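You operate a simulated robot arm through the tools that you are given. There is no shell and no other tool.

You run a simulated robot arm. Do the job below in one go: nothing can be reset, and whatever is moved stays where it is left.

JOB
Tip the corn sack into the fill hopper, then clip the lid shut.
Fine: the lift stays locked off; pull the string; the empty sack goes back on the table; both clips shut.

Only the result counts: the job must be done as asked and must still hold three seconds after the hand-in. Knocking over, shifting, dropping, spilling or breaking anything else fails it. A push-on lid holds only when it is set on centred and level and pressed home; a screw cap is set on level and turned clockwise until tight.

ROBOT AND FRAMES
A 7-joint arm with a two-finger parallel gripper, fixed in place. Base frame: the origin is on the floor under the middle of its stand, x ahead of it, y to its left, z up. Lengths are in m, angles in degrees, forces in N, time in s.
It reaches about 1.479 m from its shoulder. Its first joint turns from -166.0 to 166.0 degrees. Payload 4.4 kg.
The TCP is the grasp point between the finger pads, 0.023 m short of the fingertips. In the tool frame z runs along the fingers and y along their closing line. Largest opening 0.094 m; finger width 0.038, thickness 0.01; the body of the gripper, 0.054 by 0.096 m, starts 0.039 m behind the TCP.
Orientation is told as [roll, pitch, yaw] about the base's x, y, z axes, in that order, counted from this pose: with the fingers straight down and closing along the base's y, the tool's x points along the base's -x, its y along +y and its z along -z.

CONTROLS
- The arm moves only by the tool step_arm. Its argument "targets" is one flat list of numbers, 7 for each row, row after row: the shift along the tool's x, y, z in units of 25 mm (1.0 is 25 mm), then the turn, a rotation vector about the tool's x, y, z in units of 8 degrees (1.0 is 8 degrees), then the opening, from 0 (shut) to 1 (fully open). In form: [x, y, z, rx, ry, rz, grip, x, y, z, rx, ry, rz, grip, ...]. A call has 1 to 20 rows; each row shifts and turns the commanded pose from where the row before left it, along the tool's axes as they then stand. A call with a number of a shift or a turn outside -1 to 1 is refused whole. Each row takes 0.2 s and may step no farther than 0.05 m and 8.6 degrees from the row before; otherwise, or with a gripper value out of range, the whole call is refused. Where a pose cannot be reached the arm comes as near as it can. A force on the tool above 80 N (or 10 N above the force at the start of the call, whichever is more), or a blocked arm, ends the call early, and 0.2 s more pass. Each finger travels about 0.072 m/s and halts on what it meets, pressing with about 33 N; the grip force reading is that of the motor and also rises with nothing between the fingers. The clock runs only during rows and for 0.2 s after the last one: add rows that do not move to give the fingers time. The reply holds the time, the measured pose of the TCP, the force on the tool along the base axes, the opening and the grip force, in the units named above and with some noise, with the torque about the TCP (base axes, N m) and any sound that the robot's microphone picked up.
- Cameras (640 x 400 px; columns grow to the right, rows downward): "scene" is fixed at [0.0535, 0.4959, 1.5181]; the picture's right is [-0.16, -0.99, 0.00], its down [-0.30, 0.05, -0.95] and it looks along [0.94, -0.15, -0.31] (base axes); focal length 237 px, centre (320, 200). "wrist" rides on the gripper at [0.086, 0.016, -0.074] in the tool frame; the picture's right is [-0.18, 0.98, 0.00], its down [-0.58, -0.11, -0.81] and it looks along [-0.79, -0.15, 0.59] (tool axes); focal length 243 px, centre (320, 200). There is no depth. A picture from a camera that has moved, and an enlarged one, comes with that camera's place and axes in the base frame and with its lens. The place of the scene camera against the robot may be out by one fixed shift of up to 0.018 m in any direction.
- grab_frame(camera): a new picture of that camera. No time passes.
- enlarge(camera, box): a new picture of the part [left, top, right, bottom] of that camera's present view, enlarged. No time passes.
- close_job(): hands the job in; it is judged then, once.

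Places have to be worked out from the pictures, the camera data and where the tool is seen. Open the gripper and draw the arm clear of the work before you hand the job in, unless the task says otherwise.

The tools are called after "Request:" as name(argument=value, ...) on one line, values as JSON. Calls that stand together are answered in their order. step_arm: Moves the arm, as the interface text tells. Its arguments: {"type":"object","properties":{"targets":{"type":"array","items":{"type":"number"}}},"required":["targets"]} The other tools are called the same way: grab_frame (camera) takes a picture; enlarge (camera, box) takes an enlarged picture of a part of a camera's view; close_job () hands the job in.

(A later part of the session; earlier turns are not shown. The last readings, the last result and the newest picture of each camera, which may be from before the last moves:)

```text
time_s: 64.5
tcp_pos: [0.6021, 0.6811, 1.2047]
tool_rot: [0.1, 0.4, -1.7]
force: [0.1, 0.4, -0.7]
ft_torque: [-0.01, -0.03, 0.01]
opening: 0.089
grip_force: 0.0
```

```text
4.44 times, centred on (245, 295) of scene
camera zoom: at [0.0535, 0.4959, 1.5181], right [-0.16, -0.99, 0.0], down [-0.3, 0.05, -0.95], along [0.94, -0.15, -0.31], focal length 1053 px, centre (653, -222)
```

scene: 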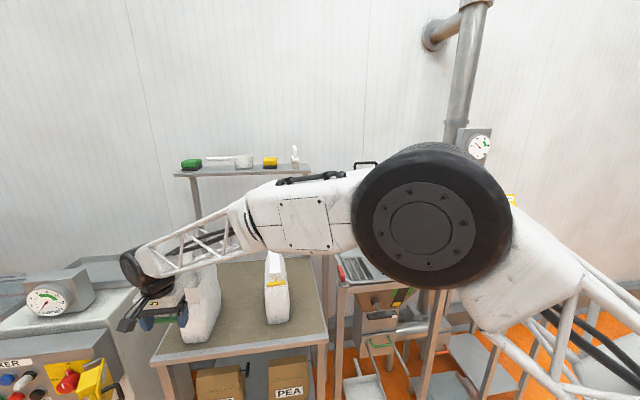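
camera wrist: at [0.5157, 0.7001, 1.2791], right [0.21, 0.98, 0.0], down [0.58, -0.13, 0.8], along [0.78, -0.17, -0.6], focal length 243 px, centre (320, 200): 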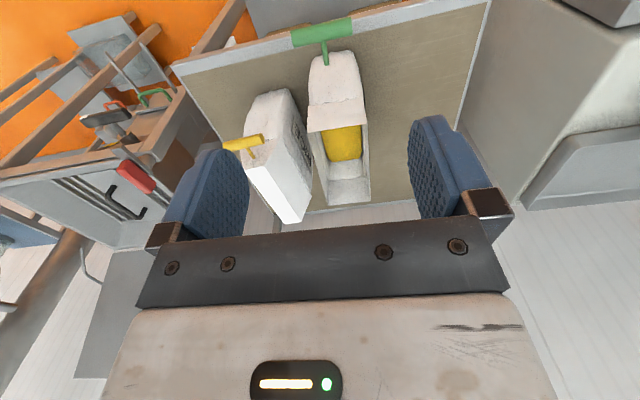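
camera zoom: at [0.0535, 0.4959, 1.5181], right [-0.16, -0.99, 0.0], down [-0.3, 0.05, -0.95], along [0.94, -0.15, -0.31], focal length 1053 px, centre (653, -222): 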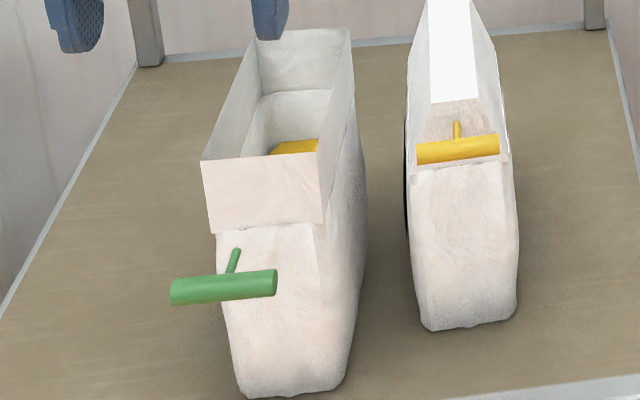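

Open sack rim, from triangulation:

- **x:** 0.717–0.89
- **y:** 0.637–0.718 (80 mm wide)
- **z (rim):** ≈ 1.014
- **Gap to RICE:** about 4 cm

A straight-down grip across the rim fits the gripper, so I'll move above the sack's centre with the fingers fully open.

Request:
step_arm(targets=[-0.898, 0.013, 0.4, 0, 0, 0, 1, -0.898, 0.013, 0.4, 0, 0, 0, 1, -0.898, 0.013, 0.4, 0, 0, 0, 1, -0.898, 0.013, 0.4, 0, 0, 0, 1, -0.898, 0.013, 0.4, 0, 0, 0, 1, -0.898, 0.013, 0.4, 0, 0, 0, 1, -0.898, 0.013, 0.4, 0, 0, 0, 1, -0.898, 0.013, 0.4, 0, 0, 0, 1, -0.898, 0.013, 0.4, 0, 0, 0, 1])

Request:
grab_frame(camera="wrist")

Request:
enlarge(camera="scene", box=[190, 200, 310, 340])

```text
time_s: 66.5
tcp_pos: [0.8048, 0.6757, 1.1148]
tool_rot: [-0.1, 0.2, -1.7]
force: [0.4, -0.6, 0.6]
ft_torque: [0.0, 0.01, 0.01]
opening: 0.0938
grip_force: 0.0
```

```text
taken
camera wrist: at [0.7178, 0.6948, 1.1888], right [0.21, 0.98, 0.0], down [0.58, -0.13, 0.8], along [0.79, -0.17, -0.59], focal length 243 px, centre (320, 200)
```

wrist: 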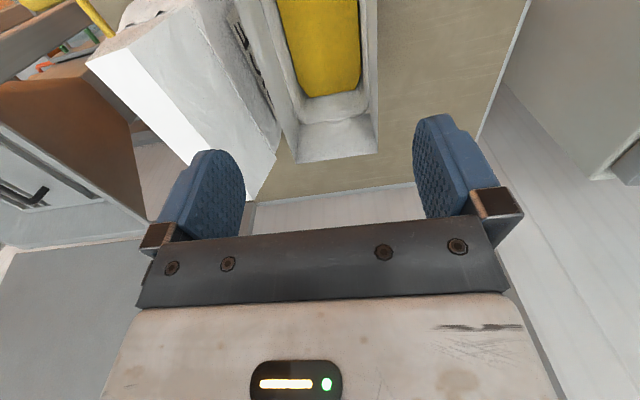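

```text
2.86 times, centred on (250, 270) of scene
camera zoom: at [0.0535, 0.4959, 1.5181], right [-0.16, -0.99, 0.0], down [-0.3, 0.05, -0.95], along [0.94, -0.15, -0.31], focal length 677 px, centre (520, 0)
```

zoom: 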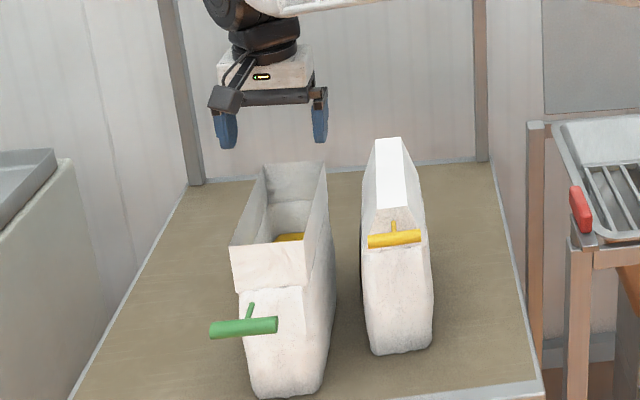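

I'll zoom in to check the lateral alignment of the fingers with the sack walls and with RICE.

Request:
enlarge(camera="wrist", box=[140, 0, 500, 230])

Request:
enlarge(camera="wrist", box=[220, 60, 400, 180])

```text
1.74 times, centred on (320, 115) of wrist
camera zoom: at [0.7178, 0.6948, 1.1888], right [0.21, 0.98, 0.0], down [0.58, -0.13, 0.8], along [0.79, -0.17, -0.59], focal length 422 px, centre (320, 348)
```

zoom: 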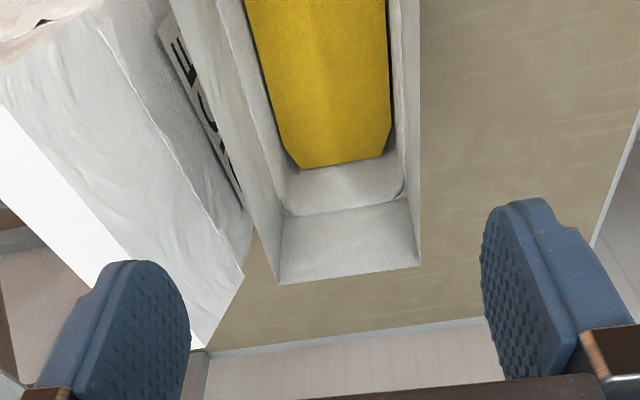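

```text
3.33 times, centred on (310, 120) of wrist
camera zoom: at [0.7178, 0.6948, 1.1888], right [0.21, 0.98, 0.0], down [0.58, -0.13, 0.8], along [0.79, -0.17, -0.59], focal length 809 px, centre (353, 467)
```

zoom: 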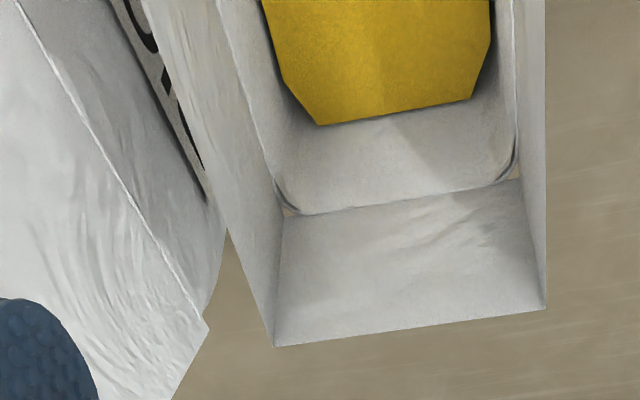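

The sack rim is centred at y ≈ 0.676, matching the TCP, and RICE's flank is about 28 mm outside the finger. I'll descend around the rim to z ≈ 0.985.

Request:
step_arm(targets=[0, 0.02, 0.865, 0, 0, 0, 1, 0, 0.02, 0.865, 0, 0, 0, 1, 0, 0, 0.865, 0, 0, 0, 1, 0, 0, 0.865, 0, 0, 0, 1, 0, 0, 0.865, 0, 0, 0, 1, 0, 0, 0.865, 0, 0, 0, 1])

Request:
grab_frame(camera="wrist")

Request:
enlarge(camera="scene", box=[200, 230, 300, 340])

```text
time_s: 67.9
tcp_pos: [0.8018, 0.6769, 0.9816]
tool_rot: [0.0, 0.2, -1.8]
force: [-0.5, 0.2, 0.7]
ft_torque: [-0.01, -0.02, -0.01]
opening: 0.0939
grip_force: 0.1
```

```text
taken
camera wrist: at [0.7156, 0.6946, 1.0568], right [0.21, 0.98, 0.0], down [0.58, -0.13, 0.8], along [0.78, -0.17, -0.6], focal length 243 px, centre (320, 200)
```

wrist: 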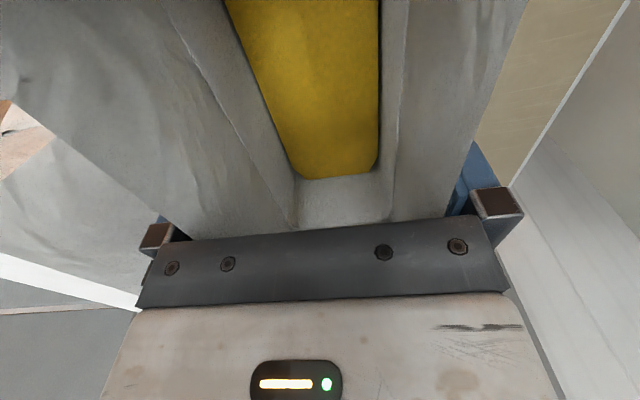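

```text
3.64 times, centred on (250, 285) of scene
camera zoom: at [0.0535, 0.4959, 1.5181], right [-0.16, -0.99, 0.0], down [-0.3, 0.05, -0.95], along [0.94, -0.15, -0.31], focal length 862 px, centre (574, -109)
```

zoom: 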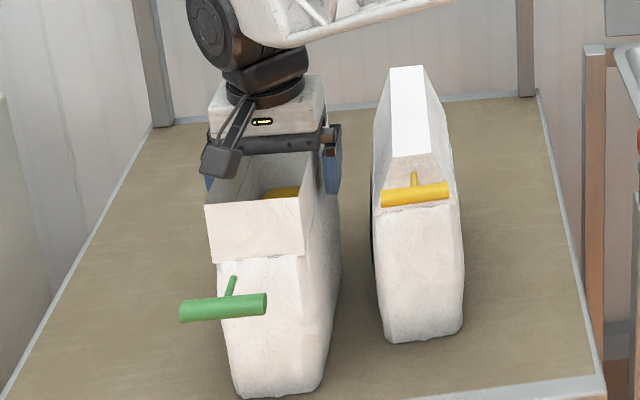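

Both fingers straddle the sack walls with no contact force. I'll close the grip.

Request:
step_arm(targets=[0, 0, 0, 0, 0, 0, 0.7, 0, 0, 0, 0, 0, 0, 0.5, 0, 0, 0, 0, 0, 0, 0, 0, 0, 0, 0, 0, 0, 0])

Request:
enlarge(camera="scene", box=[200, 230, 300, 340])

```text
time_s: 68.9
tcp_pos: [0.8014, 0.6763, 0.9835]
tool_rot: [0.0, 0.3, -1.7]
force: [0.4, 3.5, -0.6]
ft_torque: [0.3, -0.47, 0.14]
opening: 0.08
grip_force: 33.0
```

```text
3.64 times, centred on (250, 285) of scene
camera zoom: at [0.0535, 0.4959, 1.5181], right [-0.16, -0.99, 0.0], down [-0.3, 0.05, -0.95], along [0.94, -0.15, -0.31], focal length 862 px, centre (574, -109)
```

zoom: 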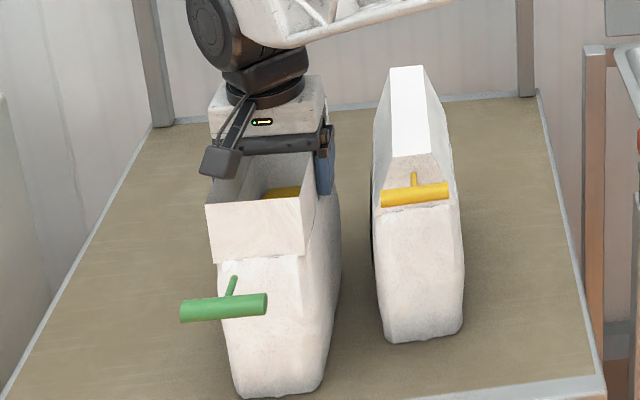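

It's a firm grip at 80 mm. I'll lift about 15 mm to feel the weight and check it holds.

Request:
step_arm(targets=[0, 0, -0.2, 0, 0, 0, 0, 0, 0, -0.2, 0, 0, 0, 0, 0, 0, -0.2, 0, 0, 0, 0, 0, 0, 0, 0, 0, 0, 0, 0, 0, 0, 0, 0, 0, 0])

Request:
enlarge(camera="scene", box=[200, 230, 300, 340])

```text
time_s: 70.1
tcp_pos: [0.8027, 0.6751, 0.9978]
tool_rot: [-0.1, 0.4, -1.7]
force: [-0.9, -0.5, -10.0]
ft_torque: [0.03, -0.1, -0.02]
opening: 0.08
grip_force: 33.1
```

```text
3.64 times, centred on (250, 285) of scene
camera zoom: at [0.0535, 0.4959, 1.5181], right [-0.16, -0.99, 0.0], down [-0.3, 0.05, -0.95], along [0.94, -0.15, -0.31], focal length 862 px, centre (574, -109)
```

zoom: 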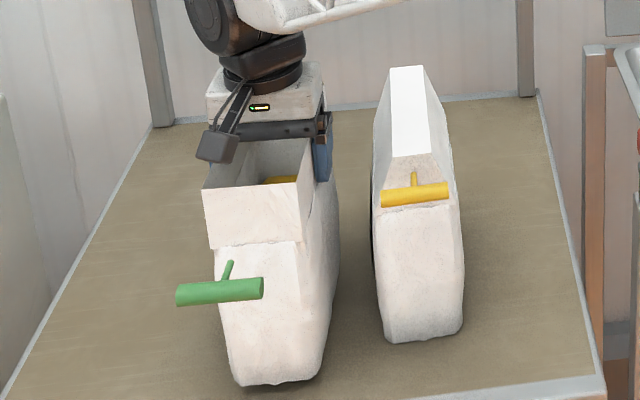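

The sack weighs about 1 kg and hangs straight in the grip. I'll lift it high enough for its base to clear RICE and the hopper.

Request:
step_arm(targets=[0, 0, -0.6, 0, 0, 0, 0, 0, 0, -0.9, 0, 0, 0, 0, 0, 0, -0.9, 0, 0, 0, 0, 0, 0, -0.9, 0, 0, 0, 0, 0, 0, -0.9, 0, 0, 0, 0, 0, 0, -0.9, 0, 0, 0, 0, 0, 0, -0.9, 0, 0, 0, 0, 0, 0, -0.9, 0, 0, 0, 0, 0, 0, -0.9, 0, 0, 0, 0, 0, 0, -0.9, 0, 0, 0, 0, 0, 0, -0.9, 0, 0, 0, 0, 0, 0, -0.9, 0, 0, 0, 0])

Request:
grab_frame(camera="scene")

```text
time_s: 72.7
tcp_pos: [0.8053, 0.677, 1.2616]
tool_rot: [0.0, 0.3, -1.9]
force: [-0.3, 1.1, -10.4]
ft_torque: [-0.02, -0.09, 0.04]
opening: 0.0799
grip_force: 33.2
```

```text
taken
```

scene: 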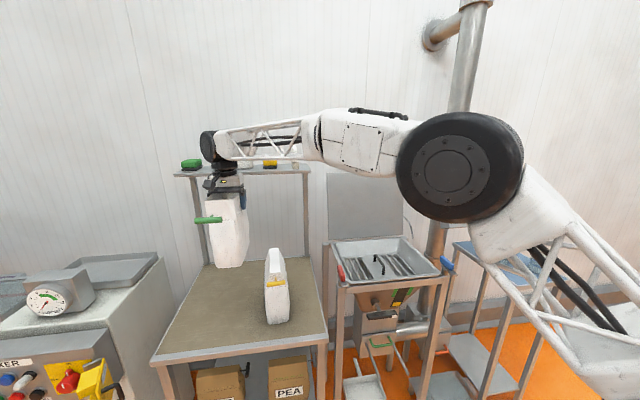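

The sack is held well clear, with RICE untouched. I'll carry it across to above the hopper.

Request:
step_arm(targets=[-0.19, -0.6, 0, 0, 0, 0, 0, -0.19, -0.97, 0, 0, 0, 0, 0, -0.19, -0.97, 0, 0, 0, 0, 0, -0.19, -0.97, 0, 0, 0, 0, 0, -0.19, -0.97, 0, 0, 0, 0, 0, -0.19, -0.97, 0, 0, 0, 0, 0, -0.19, -0.97, 0, 0, 0, 0, 0, -0.19, -0.97, 0, 0, 0, 0, 0, -0.19, -0.97, 0, 0, 0, 0, 0, -0.19, -0.97, 0, 0, 0, 0, 0, -0.19, -0.97, 0, 0, 0, 0, 0, -0.19, -0.97, 0, 0, 0, 0, 0])

Request:
step_arm(targets=[-0.19, -0.97, 0, 0, 0, 0, 0, -0.19, -0.97, 0, 0, 0, 0, 0, -0.19, -0.97, 0, 0, 0, 0, 0, -0.19, -0.97, 0, 0, 0, 0, 0, -0.19, -0.97, 0, 0, 0, 0, 0, -0.19, -0.97, 0, 0, 0, 0, 0, -0.19, -0.97, 0, 0, 0, 0, 0, -0.19, -0.97, 0, 0, 0, 0, 0, -0.19, -0.97, 0, 0, 0, 0, 0, -0.19, -0.97, 0, 0, 0, 0, 0, -0.19, -0.97, 0, 0, 0, 0, 0, -0.19, -0.97, 0, 0, 0, 0, 0])

Request:
grab_frame(camera="scene")

Request:
grab_frame(camera="wrist")

```text
time_s: 75.3
tcp_pos: [0.8536, 0.3943, 1.2585]
tool_rot: [0.1, 0.3, -1.7]
force: [-0.6, -0.6, -10.0]
ft_torque: [0.01, -0.11, 0.01]
opening: 0.0799
grip_force: 33.0
```

```text
time_s: 77.9
tcp_pos: [0.901, 0.103, 1.2622]
tool_rot: [0.1, 0.4, -1.8]
force: [0.4, -0.1, -9.1]
ft_torque: [-0.01, -0.07, 0.03]
opening: 0.0801
grip_force: 33.4
```

```text
taken
```

scene: 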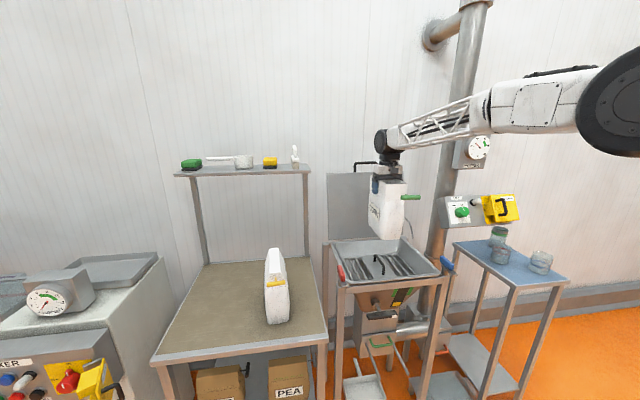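

```text
taken
camera wrist: at [0.8144, 0.121, 1.3364], right [0.21, 0.98, 0.0], down [0.58, -0.13, 0.8], along [0.78, -0.17, -0.6], focal length 243 px, centre (320, 200)
```

wrist: 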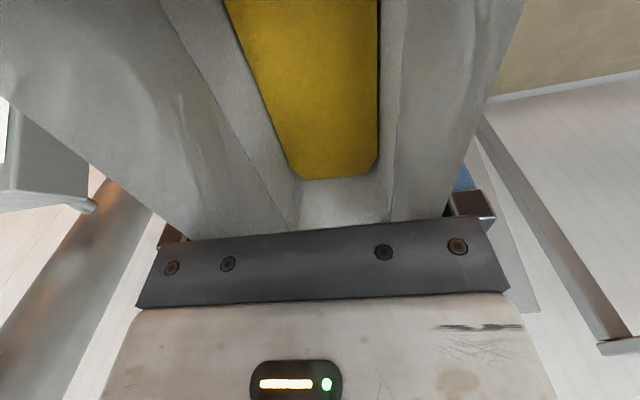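

The sack is above the hopper, still full and hanging straight. I'll turn it 90° about vertical so its long mouth edge faces the robot and the toggle stays out of the way.

Request:
step_arm(targets=[0, 0, 0, 0, 0, 0.7, 0, 0, 0, 0, 0, 0, 0.9, 0, 0, 0, 0, 0, 0, 0.9, 0, 0, 0, 0, 0, 0, 0.9, 0, 0, 0, 0, 0, 0, 0.9, 0, 0, 0, 0, 0, 0, 0.9, 0, 0, 0, 0, 0, 0, 0.9, 0, 0, 0, 0, 0, 0, 0.9, 0, 0, 0, 0, 0, 0, 0.9, 0, 0, 0, 0, 0, 0, 0.9, 0, 0, 0, 0, 0, 0, 0.9, 0, 0, 0, 0, 0, 0, 0.9, 0, 0, 0, 0, 0, 0, 0.5, 0])

Request:
grab_frame(camera="scene")

Request:
grab_frame(camera="wrist")

```text
time_s: 80.7
tcp_pos: [0.9017, 0.1017, 1.2606]
tool_rot: [-0.3, -0.1, -90.7]
force: [0.0, -0.2, -10.3]
ft_torque: [-0.07, -0.04, -0.02]
opening: 0.0801
grip_force: 33.4
```

```text
taken
```

scene: 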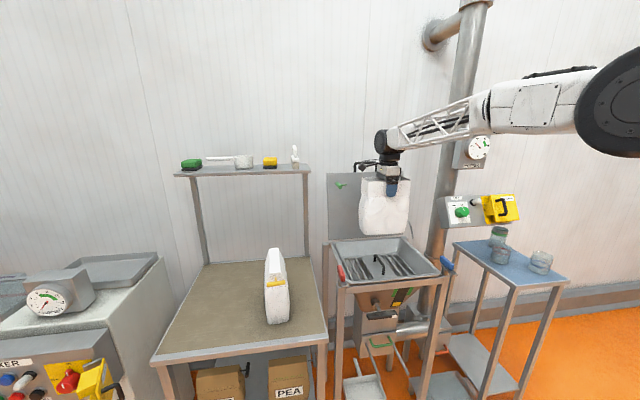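

```text
taken
camera wrist: at [0.9193, 0.1874, 1.3347], right [0.98, -0.2, 0.0], down [-0.11, -0.58, 0.81], along [-0.16, -0.79, -0.59], focal length 243 px, centre (320, 200)
```

wrist: 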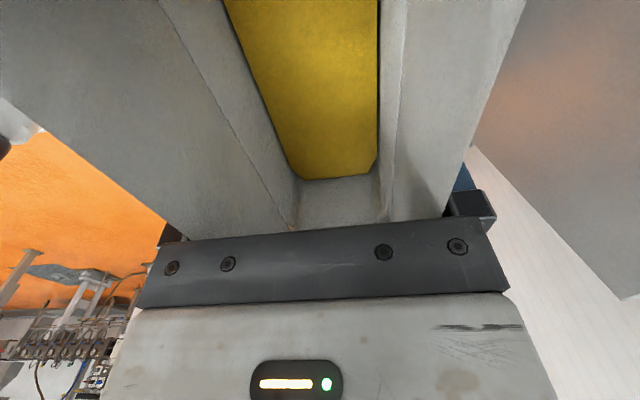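

The long edge now faces the robot and the toggle points to +y. I'll start tilting over the middle of the hopper, 48° first, with the mouth edge well inside the tray.

Request:
step_arm(targets=[0, 0, 0, -0.8, 0, 0, 0, 0, 0, 0, -0.9, 0, 0, 0, 0, 0, 0, -0.9, 0, 0, 0, 0, 0, 0, -0.9, 0, 0, 0, 0, 0, 0, -0.9, 0, 0, 0, 0, 0, 0, -0.9, 0, 0, 0, 0, 0, 0, -0.7, 0, 0, 0])

Request:
grab_frame(camera="scene")

Request:
grab_frame(camera="wrist")

```text
time_s: 82.3
tcp_pos: [0.9021, 0.1031, 1.2622]
tool_rot: [47.9, 0.0, -90.5]
force: [-0.1, 0.1, -10.4]
ft_torque: [-0.05, 0.6, -0.06]
opening: 0.0799
grip_force: 32.5
```

```text
taken
```

scene: 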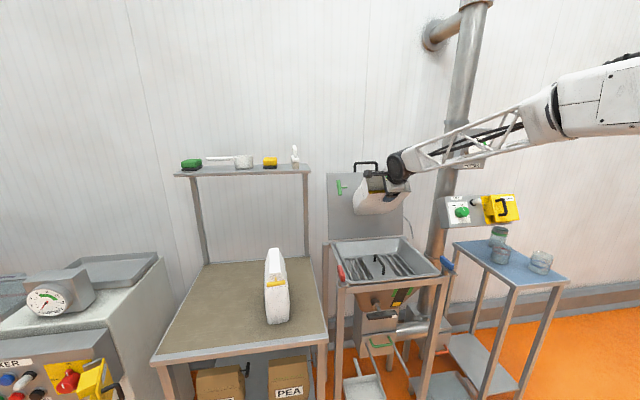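

```text
taken
camera wrist: at [0.8569, 0.1893, 1.3229], right [0.66, -0.19, 0.73], down [-0.68, -0.58, 0.46], along [0.33, -0.8, -0.51], focal length 243 px, centre (320, 200)
```

wrist: 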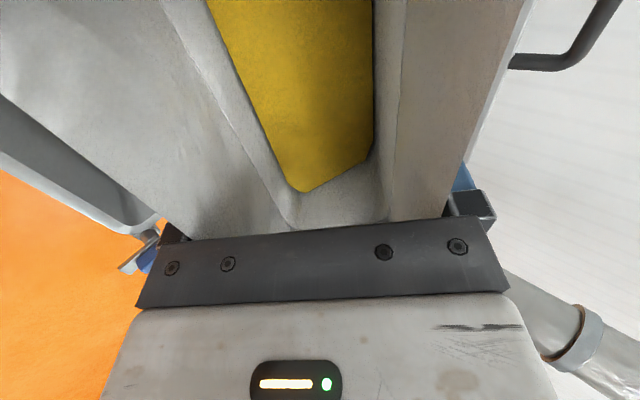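

Holding well at 48° (10 N, 0.6 N·m) with no flow yet. I'll lower closer to the tray before tilting further.

Request:
step_arm(targets=[0, -0.62, 0.41, 0, 0, 0, 0, 0, -0.62, 0.41, 0, 0, 0, 0, 0, -0.62, 0.41, 0, 0, 0, 0, 0, -0.62, 0.41, 0, 0, 0, 0, 0, -0.62, 0.41, 0, 0, 0, 0, 0, -0.62, 0.41, 0, 0, 0, 0])

Request:
grab_frame(camera="scene")

```text
time_s: 83.7
tcp_pos: [0.8861, 0.1009, 1.1505]
tool_rot: [47.9, 0.0, -90.5]
force: [0.3, -0.4, -9.0]
ft_torque: [-0.06, 0.59, -0.02]
opening: 0.0797
grip_force: 33.1
```

```text
taken
```

scene: 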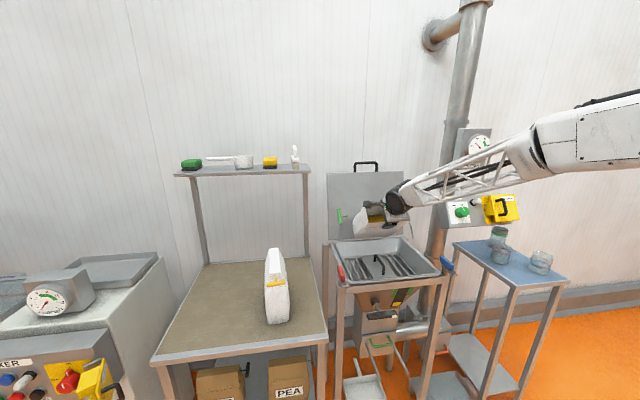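

I'll continue tilting to about 72°.

Request:
step_arm(targets=[0, 0, 0, -0.8, 0, 0, 0, 0, 0, 0, -0.8, 0, 0, 0, 0, 0, 0, -0.7, 0, 0, 0, 0, 0, 0, -0.7, 0, 0, 0])

Request:
grab_frame(camera="scene")

Request:
grab_frame(camera="wrist")

```text
time_s: 84.7
tcp_pos: [0.8855, 0.1024, 1.158]
tool_rot: [72.2, 0.1, -90.5]
force: [-0.4, 0.0, 2.3]
ft_torque: [0.01, 0.56, 0.0]
opening: 0.08
grip_force: 32.9
```

```text
taken
```

scene: 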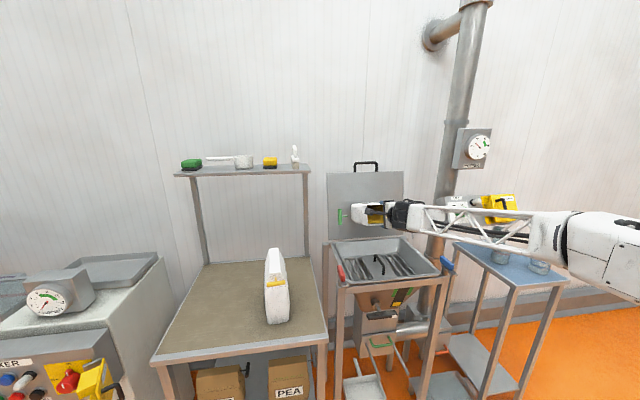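

```text
taken
camera wrist: at [0.8196, 0.1901, 1.1961], right [0.3, -0.19, 0.94], down [-0.81, -0.57, 0.14], along [0.51, -0.8, -0.32], focal length 243 px, centre (320, 200)
```

wrist: 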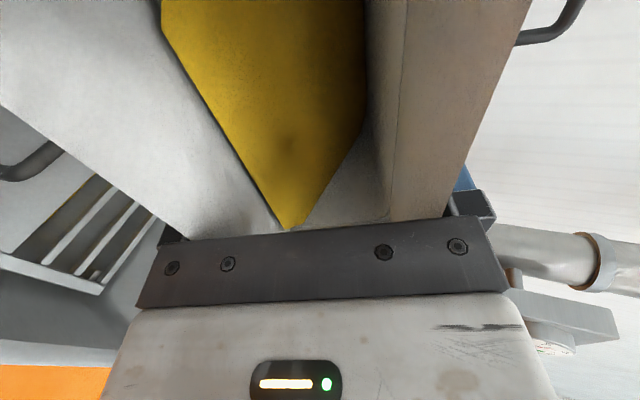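

The force reading shifted and the forearm has swung lower over the side-table area. I'll hold still for a moment and re-read before continuing.

Request:
step_arm(targets=[0, 0, 0, 0, 0, 0, 0, 0, 0, 0, 0, 0, 0, 0])

Request:
enlarge(camera="scene", box=[320, 140, 640, 340])

```text
time_s: 85.3
tcp_pos: [0.8857, 0.103, 1.1505]
tool_rot: [71.6, 0.0, -90.5]
force: [0.5, -0.5, -9.5]
ft_torque: [-0.11, 0.79, 0.01]
opening: 0.0799
grip_force: 32.9
```

```text
2.00 times, centred on (480, 240) of scene
camera zoom: at [0.0535, 0.4959, 1.5181], right [-0.16, -0.99, 0.0], down [-0.3, 0.05, -0.95], along [0.94, -0.15, -0.31], focal length 474 px, centre (0, 120)
```

zoom: 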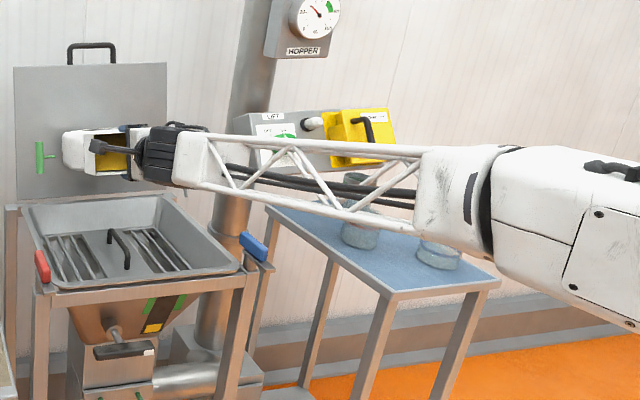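

It was just a transient; the load is back to −9.5 N and all is well. I'll lower another 5 cm so the corn has less far to fall.

Request:
step_arm(targets=[0, -0.6, 0.31, 0, 0, 0, 0, 0, -0.6, 0.31, 0, 0, 0, 0, 0, -0.6, 0.31, 0, 0, 0, 0, 0, 0, 0, 0, 0, 0, 0])

Request:
enlarge(camera="scene", box=[320, 140, 640, 340])

```text
time_s: 86.3
tcp_pos: [0.9022, 0.0984, 1.1237]
tool_rot: [70.6, -0.1, -90.4]
force: [-0.5, 1.1, -9.1]
ft_torque: [-0.08, 0.78, 0.02]
opening: 0.0801
grip_force: 33.4
out of reach, approached as far as the arm can: row 2, 3
```

```text
2.00 times, centred on (480, 240) of scene
camera zoom: at [0.0535, 0.4959, 1.5181], right [-0.16, -0.99, 0.0], down [-0.3, 0.05, -0.95], along [0.94, -0.15, -0.31], focal length 474 px, centre (0, 120)
```

zoom: 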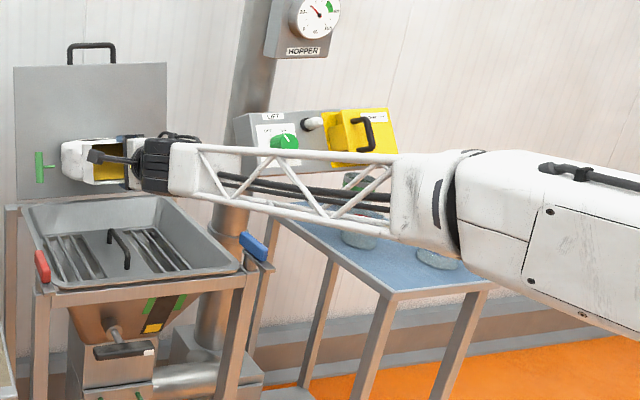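

That is the arm's limit in this direction, as the wrist is nearly straight with the forearm. Tilting sideways (sack base towards −y, wrist on the +y side) is the natural motion for this arm. I'll bring the sack back upright above the hopper and turn it back to its original heading.

Request:
step_arm(targets=[0, 0.943, -0.332, 1, 0, 0, 0, 0, 0.888, -0.46, 1, 0, 0, 0, 0, 0.815, -0.579, 1, 0, 0, 0, 0, 0.727, -0.687, 1, 0, 0, 0, 0, 0.624, -0.782, 1, 0, 0, 0, 0, 0.509, -0.861, 1, 0, 0, 0, 0, 0, 0, 1, 0, 0, 0, 0, 0, 0, 1, 0, 0, 0, 0, 0, 0, 0.83, 0, 0, 0, 0, 0, 0, 0, 0, 0, 0])

Request:
grab_frame(camera="scene")

```text
time_s: 88.5
tcp_pos: [0.896, 0.1006, 1.2737]
tool_rot: [1.0, 0.0, -90.5]
force: [0.8, -0.1, -9.5]
ft_torque: [-0.06, 0.01, -0.01]
opening: 0.0801
grip_force: 33.1
```

```text
taken
```

scene: 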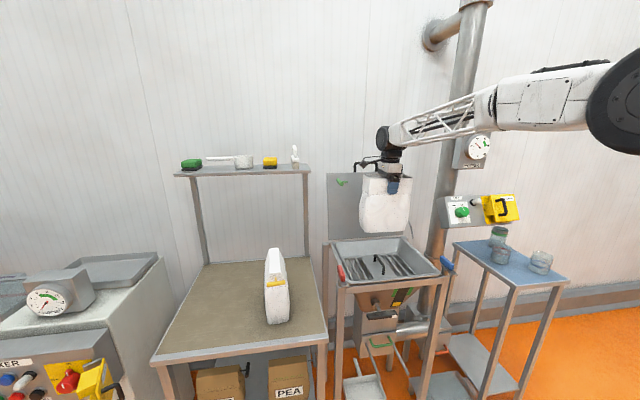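

The sack is upright again and undisturbed. I'll turn back to the original heading.

Request:
step_arm(targets=[0, 0, 0, 0, 0, -0.7, 0, 0, 0, 0, 0, 0, -0.9, 0, 0, 0, 0, 0, 0, -0.9, 0, 0, 0, 0, 0, 0, -0.9, 0, 0, 0, 0, 0, 0, -0.9, 0, 0, 0, 0, 0, 0, -0.9, 0, 0, 0, 0, 0, 0, -0.9, 0, 0, 0, 0, 0, 0, -0.9, 0, 0, 0, 0, 0, 0, -0.9, 0, 0, 0, 0, 0, 0, -0.9, 0, 0, 0, 0, 0, 0, -0.9, 0, 0, 0, 0, 0, 0, -0.9, 0, 0, 0, 0, 0, 0, -0.7, 0])

Request:
step_arm(targets=[0, 0, 0, 0.7, 0, 0, 0, 0, 0, 0, 0.8, 0, 0, 0, 0, 0, 0, 0.8, 0, 0, 0, 0, 0, 0, 0.8, 0, 0, 0, 0, 0, 0, 0.8, 0, 0, 0, 0, 0, 0, 0.8, 0, 0, 0, 0, 0, 0, 0, 0, 0, 0])

Request:
grab_frame(camera="scene")

Request:
grab_frame(camera="wrist")

```text
time_s: 91.3
tcp_pos: [0.8973, 0.1003, 1.2731]
tool_rot: [-0.1, -1.1, 0.0]
force: [-0.1, -0.3, -9.2]
ft_torque: [0.04, -0.04, -0.01]
opening: 0.0797
grip_force: 32.9
```

```text
time_s: 92.9
tcp_pos: [0.8966, 0.1021, 1.272]
tool_rot: [-37.7, -1.1, -0.1]
force: [0.3, 0.7, -9.3]
ft_torque: [0.52, -0.05, -0.02]
opening: 0.0798
grip_force: 33.1
```

```text
taken
```

scene: 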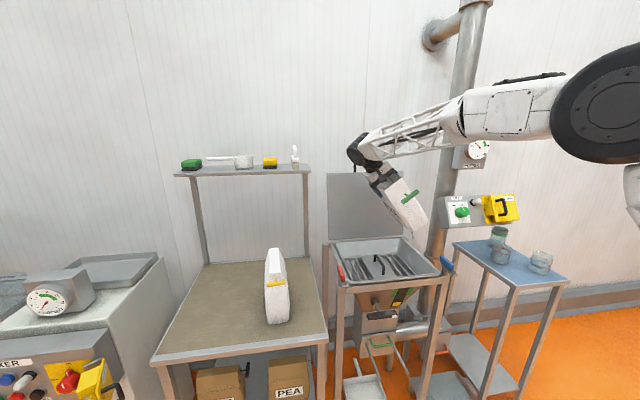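

```text
taken
camera wrist: at [0.8079, 0.1591, 1.32], right [0.2, 0.78, -0.6], down [0.57, 0.4, 0.72], along [0.8, -0.48, -0.36], focal length 243 px, centre (320, 200)
```

wrist: 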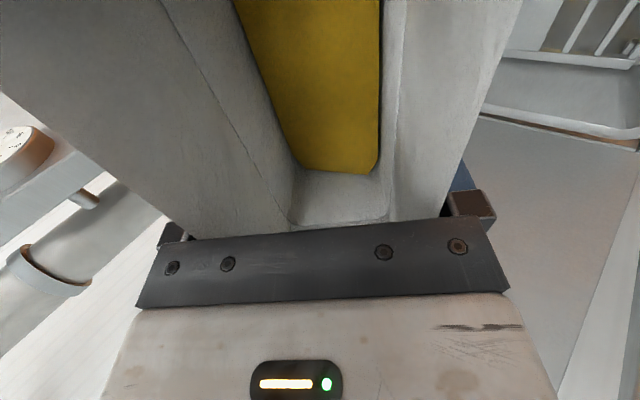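

The sideways tilt works smoothly with the elbow staying high. I'll continue to about 60° and lower towards the tray.

Request:
step_arm(targets=[0, 0.65, 0.35, 0.56, 0, 0, 0, 0, 0.65, 0.35, 0.56, 0, 0, 0, 0, 0.65, 0.35, 0.56, 0, 0, 0, 0, 0.65, 0.35, 0.56, 0, 0, 0, 0, 0.65, 0.35, 0.56, 0, 0, 0, 0, 0, 0, 0, 0, 0, 0])

Request:
grab_frame(camera="scene")

Request:
grab_frame(camera="wrist")

```text
time_s: 94.3
tcp_pos: [0.8996, 0.123, 1.1832]
tool_rot: [-60.1, -1.1, -0.1]
force: [1.2, 0.2, -9.3]
ft_torque: [0.75, -0.08, 0.03]
opening: 0.0798
grip_force: 32.7
```

```text
taken
```

scene: 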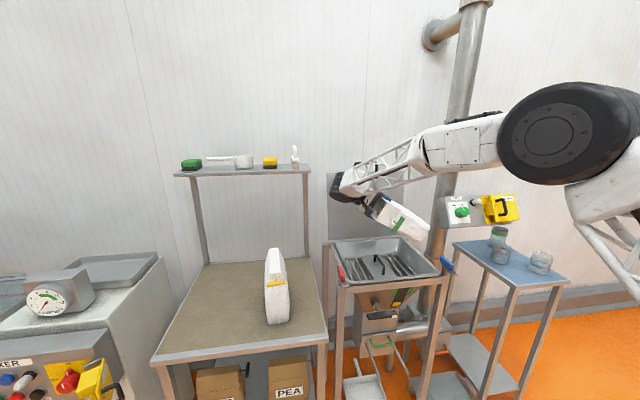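

```text
taken
camera wrist: at [0.8112, 0.196, 1.2044], right [0.2, 0.49, -0.85], down [0.57, 0.64, 0.51], along [0.79, -0.59, -0.15], focal length 243 px, centre (320, 200)
```

wrist: 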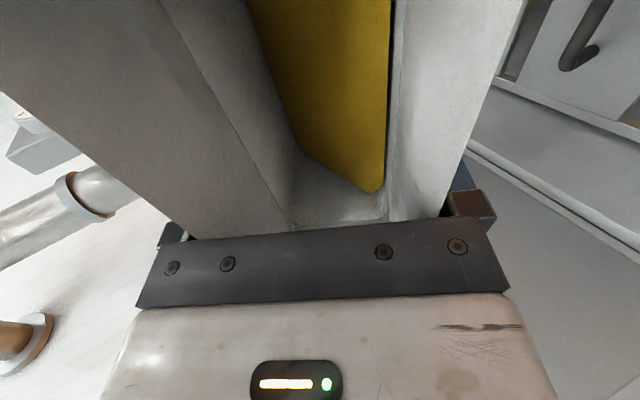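

Steady at 60°. I'll go on to about 80° while keeping the mouth over the middle of the tray, and check for flow.

Request:
step_arm(targets=[0, 0.33, 0.28, 0.63, 0, 0, 0, 0, 0.33, 0.28, 0.63, 0, 0, 0, 0, 0.33, 0.28, 0.63, 0, 0, 0, 0, 0.33, 0.28, 0.61, 0, 0, 0, 0, 0, 0, 0, 0, 0, 0])

Request:
grab_frame(camera="scene")

Request:
grab_frame(camera="wrist")

```text
time_s: 95.5
tcp_pos: [0.8978, 0.1105, 1.1454]
tool_rot: [-80.1, -1.1, -0.3]
force: [-0.9, 0.0, -9.7]
ft_torque: [0.83, -0.1, -0.01]
opening: 0.08
grip_force: 32.9
```

```text
taken
```

scene: 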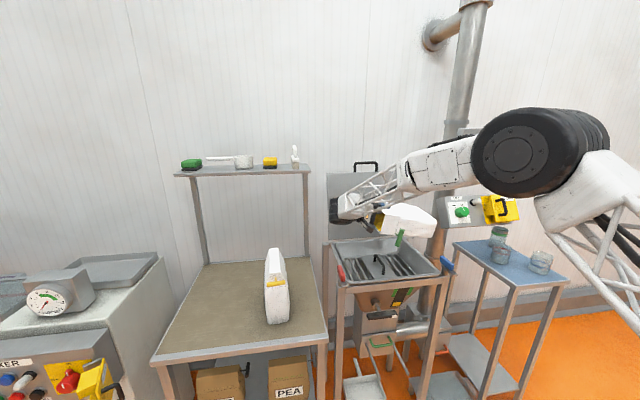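

```text
taken
camera wrist: at [0.8112, 0.1868, 1.1392], right [0.2, 0.17, -0.96], down [0.58, 0.77, 0.26], along [0.79, -0.61, 0.06], focal length 243 px, centre (320, 200)
```

wrist: 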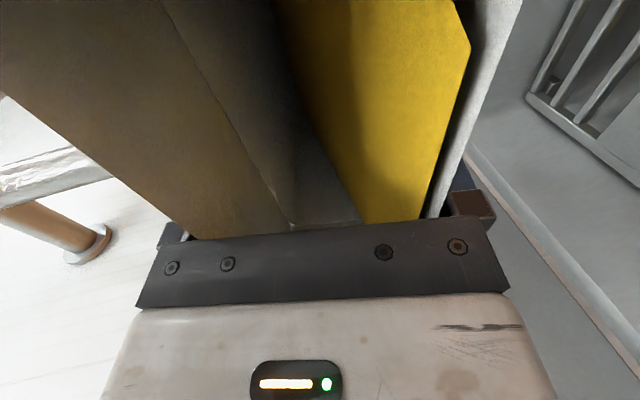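

The corn surface is right at the lower rim but there's no flow yet. I'll tilt past horizontal in small steps, watching the weight.

Request:
step_arm(targets=[0, 0, 0, 0.6, 0, 0, 0, 0, 0, 0, 0.6, 0, 0, 0, 0, 0, 0, 0.6, 0, 0, 0, 0, 0, 0, 0, 0, 0, 0, 0, 0, 0, 0, 0, 0, 0])

Request:
grab_frame(camera="scene")

Request:
grab_frame(camera="wrist")

```text
time_s: 96.7
tcp_pos: [0.9004, 0.11, 1.1449]
tool_rot: [-94.4, -1.1, -0.1]
force: [0.2, 0.1, -7.2]
ft_torque: [0.62, -0.1, 0.02]
opening: 0.08
grip_force: 32.7
```

```text
taken
```

scene: 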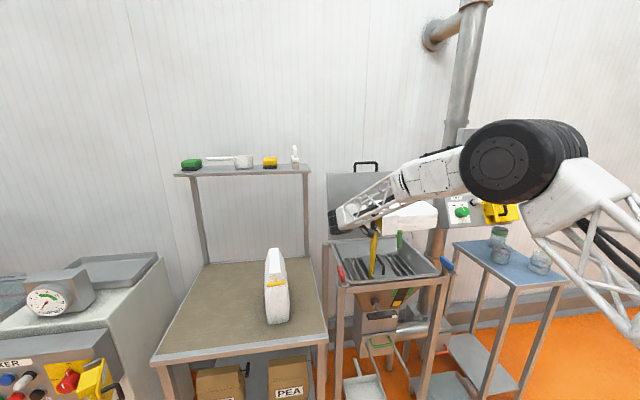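

```text
taken
camera wrist: at [0.812, 0.1833, 1.12], right [0.2, -0.08, -0.98], down [0.58, 0.81, 0.06], along [0.79, -0.58, 0.21], focal length 243 px, centre (320, 200)
```

wrist: 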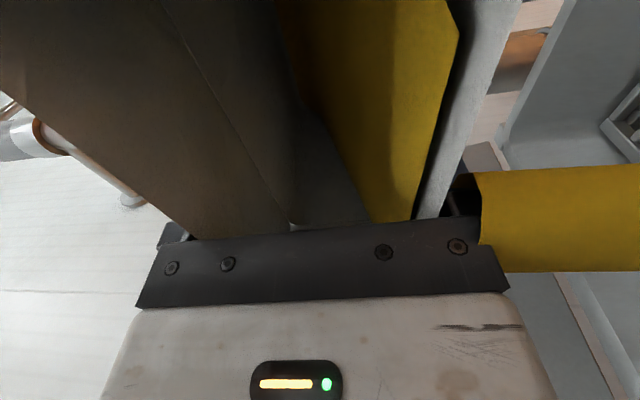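

Corn is now pouring (weight down to 7.2 N). I'll zoom in to check the stream falls inside the tray.

Request:
enlarge(camera="scene", box=[320, 180, 460, 310])

Request:
enlarge(camera="scene", box=[430, 110, 530, 230])

```text
3.08 times, centred on (390, 245) of scene
camera zoom: at [0.0535, 0.4959, 1.5181], right [-0.16, -0.99, 0.0], down [-0.3, 0.05, -0.95], along [0.94, -0.15, -0.31], focal length 729 px, centre (105, 62)
```

zoom: 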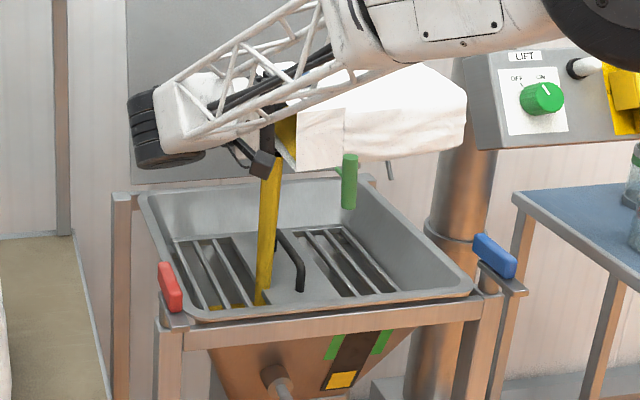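

```text
3.33 times, centred on (480, 170) of scene
camera zoom: at [0.0535, 0.4959, 1.5181], right [-0.16, -0.99, 0.0], down [-0.3, 0.05, -0.95], along [0.94, -0.15, -0.31], focal length 790 px, centre (-213, 300)
```

zoom: 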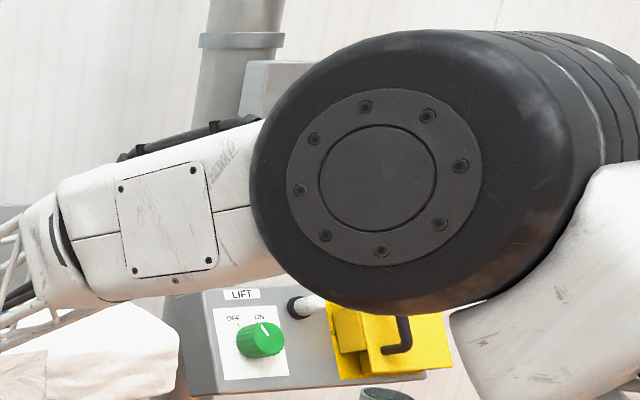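

The stream falls cleanly into the tray near (0.87, 0.15). I'll hold here and let it pour.

Request:
step_arm(targets=[0, 0, 0, 0, 0, 0, 0, 0, 0, 0, 0, 0, 0, 0, 0, 0, 0, 0, 0, 0, 0, 0, 0, 0, 0, 0, 0, 0, 0, 0, 0, 0, 0, 0, 0, 0, 0, 0, 0, 0, 0, 0])

Request:
enlarge(camera="scene", box=[320, 180, 460, 310])

```text
time_s: 98.1
tcp_pos: [0.8989, 0.1108, 1.1442]
tool_rot: [-94.4, -1.1, -0.2]
force: [-0.8, -0.3, -4.3]
ft_torque: [0.39, -0.05, -0.03]
opening: 0.0798
grip_force: 32.9
```

```text
3.08 times, centred on (390, 245) of scene
camera zoom: at [0.0535, 0.4959, 1.5181], right [-0.16, -0.99, 0.0], down [-0.3, 0.05, -0.95], along [0.94, -0.15, -0.31], focal length 729 px, centre (105, 62)
```

zoom: 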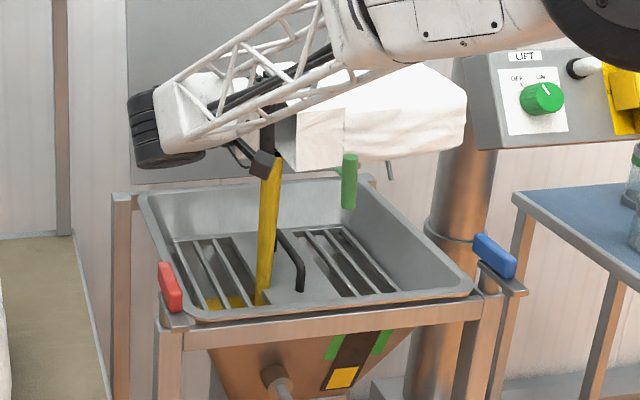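

The weight is down to 4.3 N and still pouring. I'll keep holding.

Request:
step_arm(targets=[0, 0, 0, 0, 0, 0, 0, 0, 0, 0, 0, 0, 0, 0, 0, 0, 0, 0, 0, 0, 0, 0, 0, 0, 0, 0, 0, 0, 0, 0, 0, 0, 0, 0, 0, 0, 0, 0, 0, 0, 0, 0])

Request:
enlarge(camera="scene", box=[320, 180, 460, 310])

Request:
grab_frame(camera="wrist")

```text
time_s: 99.5
tcp_pos: [0.8979, 0.1102, 1.1443]
tool_rot: [-94.4, -1.1, -0.3]
force: [-0.3, -0.2, -1.9]
ft_torque: [0.15, -0.02, 0.0]
opening: 0.0795
grip_force: 32.4
```

```text
3.08 times, centred on (390, 245) of scene
camera zoom: at [0.0535, 0.4959, 1.5181], right [-0.16, -0.99, 0.0], down [-0.3, 0.05, -0.95], along [0.94, -0.15, -0.31], focal length 729 px, centre (105, 62)
```

zoom: 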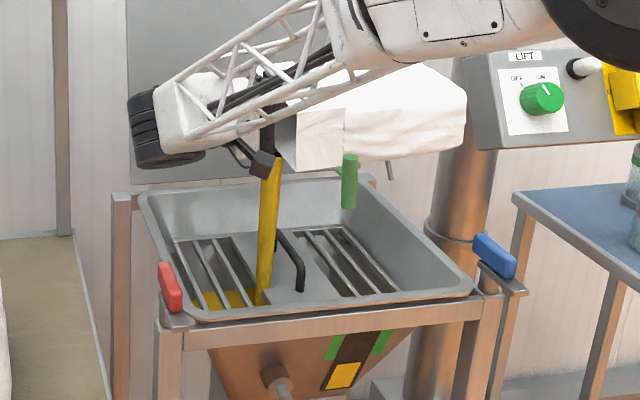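

```text
taken
camera wrist: at [0.8119, 0.1833, 1.1201], right [0.2, -0.08, -0.98], down [0.58, 0.81, 0.06], along [0.79, -0.58, 0.21], focal length 243 px, centre (320, 200)
```

wrist: 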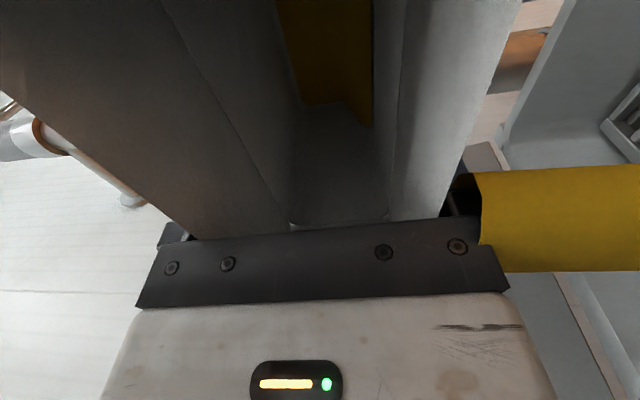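

Down to 1.9 N. I'll keep holding until the stream stops.

Request:
step_arm(targets=[0, 0, 0, 0, 0, 0, 0, 0, 0, 0, 0, 0, 0, 0, 0, 0, 0, 0, 0, 0, 0, 0, 0, 0, 0, 0, 0, 0, 0, 0, 0, 0, 0, 0, 0, 0, 0, 0, 0, 0, 0, 0, 0, 0, 0, 0, 0, 0, 0])

Request:
enlarge(camera="scene", box=[320, 180, 460, 310])

Request:
grab_frame(camera="wrist")

```text
time_s: 101.1
tcp_pos: [0.8984, 0.1086, 1.1437]
tool_rot: [-94.3, -1.1, -0.2]
force: [0.1, -0.9, -1.7]
ft_torque: [0.09, -0.04, -0.01]
opening: 0.0796
grip_force: 33.3
```

```text
3.08 times, centred on (390, 245) of scene
camera zoom: at [0.0535, 0.4959, 1.5181], right [-0.16, -0.99, 0.0], down [-0.3, 0.05, -0.95], along [0.94, -0.15, -0.31], focal length 729 px, centre (105, 62)
```

zoom: 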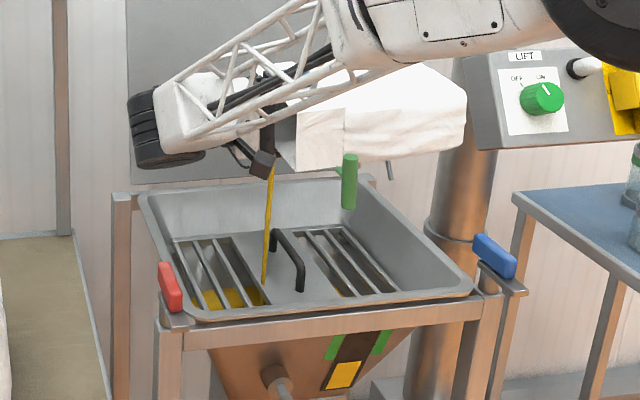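

```text
taken
camera wrist: at [0.8119, 0.1833, 1.1201], right [0.2, -0.08, -0.98], down [0.58, 0.81, 0.06], along [0.79, -0.58, 0.21], focal length 243 px, centre (320, 200)
```

wrist: 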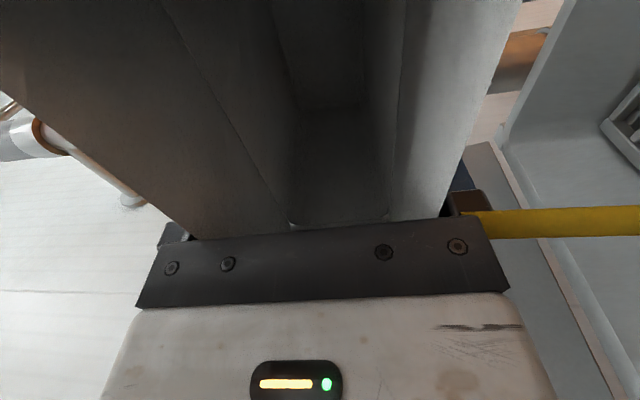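

The stream has thinned and the sack looks empty inside. I'll rise a little and tilt further, to about 118°, to shake out the last of it.

Request:
step_arm(targets=[0, -0.4, 0.06, 0.5, 0, 0, 0, 0, -0.4, 0.09, 0.5, 0, 0, 0, 0, -0.4, 0.11, 0.5, 0, 0, 0, 0, -0.4, 0.14, 0.5, 0, 0, 0, 0, -0.4, 0.17, 0.5, 0, 0, 0, 0, -0.2, 0.1, 0.5, 0, 0, 0, 0, 0, 0, 0, 0, 0, 0, 0, 0, 0, 0, 0, 0, 0, 0, 0, 0, 0, 0, 0, 0])

Request:
enlarge(camera="scene", box=[320, 170, 460, 310])

Request:
grab_frame(camera="wrist")

```text
time_s: 103.1
tcp_pos: [0.903, 0.109, 1.1983]
tool_rot: [-118.4, -1.1, -0.3]
force: [0.5, 0.1, -1.5]
ft_torque: [0.06, -0.05, -0.01]
opening: 0.0798
grip_force: 33.2
out of reach, approached as far as the arm can: row 5
```

```text
2.86 times, centred on (390, 240) of scene
camera zoom: at [0.0535, 0.4959, 1.5181], right [-0.16, -0.99, 0.0], down [-0.3, 0.05, -0.95], along [0.94, -0.15, -0.31], focal length 677 px, centre (120, 86)
```

zoom: 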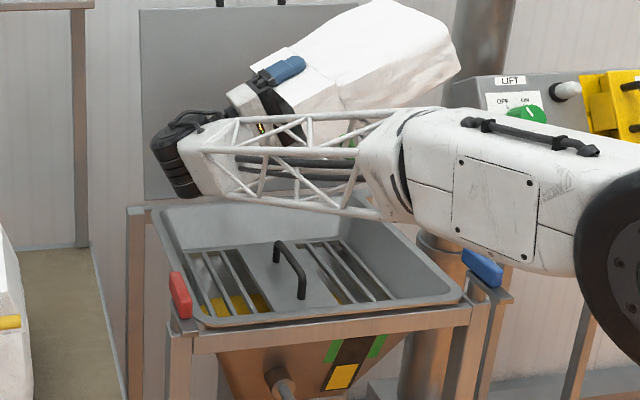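

```text
taken
camera wrist: at [0.8166, 0.1658, 1.1467], right [0.2, -0.47, -0.86], down [0.59, 0.76, -0.28], along [0.78, -0.45, 0.43], focal length 243 px, centre (320, 200)
```

wrist: 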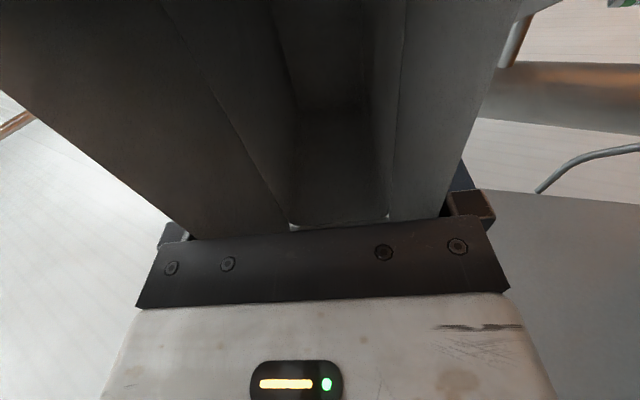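

The sack is empty (1.5 N, its own weight) and nothing is left flowing. I'll check the gauge and surroundings.

Request:
enlarge(camera="scene", box=[440, 110, 540, 230])

Request:
grab_frame(camera="scene")

```text
3.33 times, centred on (490, 170) of scene
camera zoom: at [0.0535, 0.4959, 1.5181], right [-0.16, -0.99, 0.0], down [-0.3, 0.05, -0.95], along [0.94, -0.15, -0.31], focal length 790 px, centre (-247, 300)
```

zoom: 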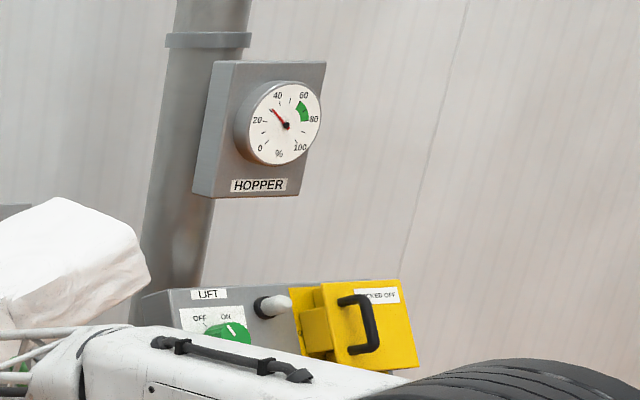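

```text
taken
```

scene: 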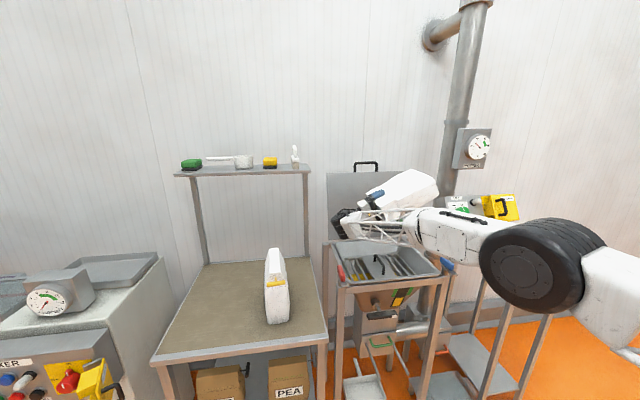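

The lift cover is still locked. I'll bring the empty sack back upright over the hopper, retracing the tilt.

Request:
step_arm(targets=[0, 0, 0, -0.8, 0, 0, 0, 0, 0, 0, -0.8, 0, 0, 0, 0, 0, 0, -0.8, 0, 0, 0, 0, 0, 0, -0.8, 0, 0, 0, 0, 0, 0, -0.8, 0, 0, 0, 0, 0, 0, -0.8, 0, 0, 0, 0, 0, 0, -0.8, 0, 0, 0, 0, 0, 0, -0.8, 0, 0, 0])

Request:
grab_frame(camera="scene")

```text
time_s: 104.9
tcp_pos: [0.9031, 0.1086, 1.1979]
tool_rot: [-67.2, -1.1, -0.1]
force: [0.5, -0.2, -1.2]
ft_torque: [0.05, -0.05, 0.01]
opening: 0.0796
grip_force: 33.1
```

```text
taken
```

scene: 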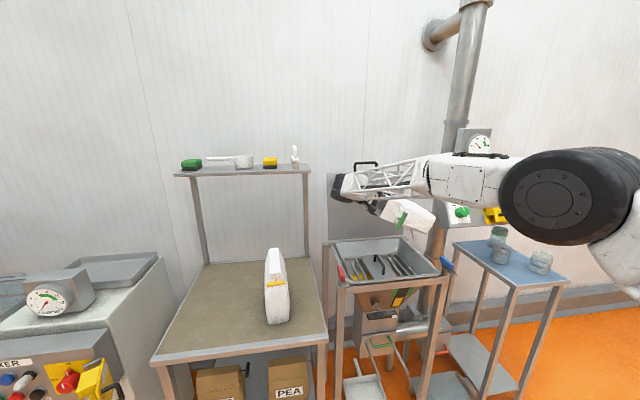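

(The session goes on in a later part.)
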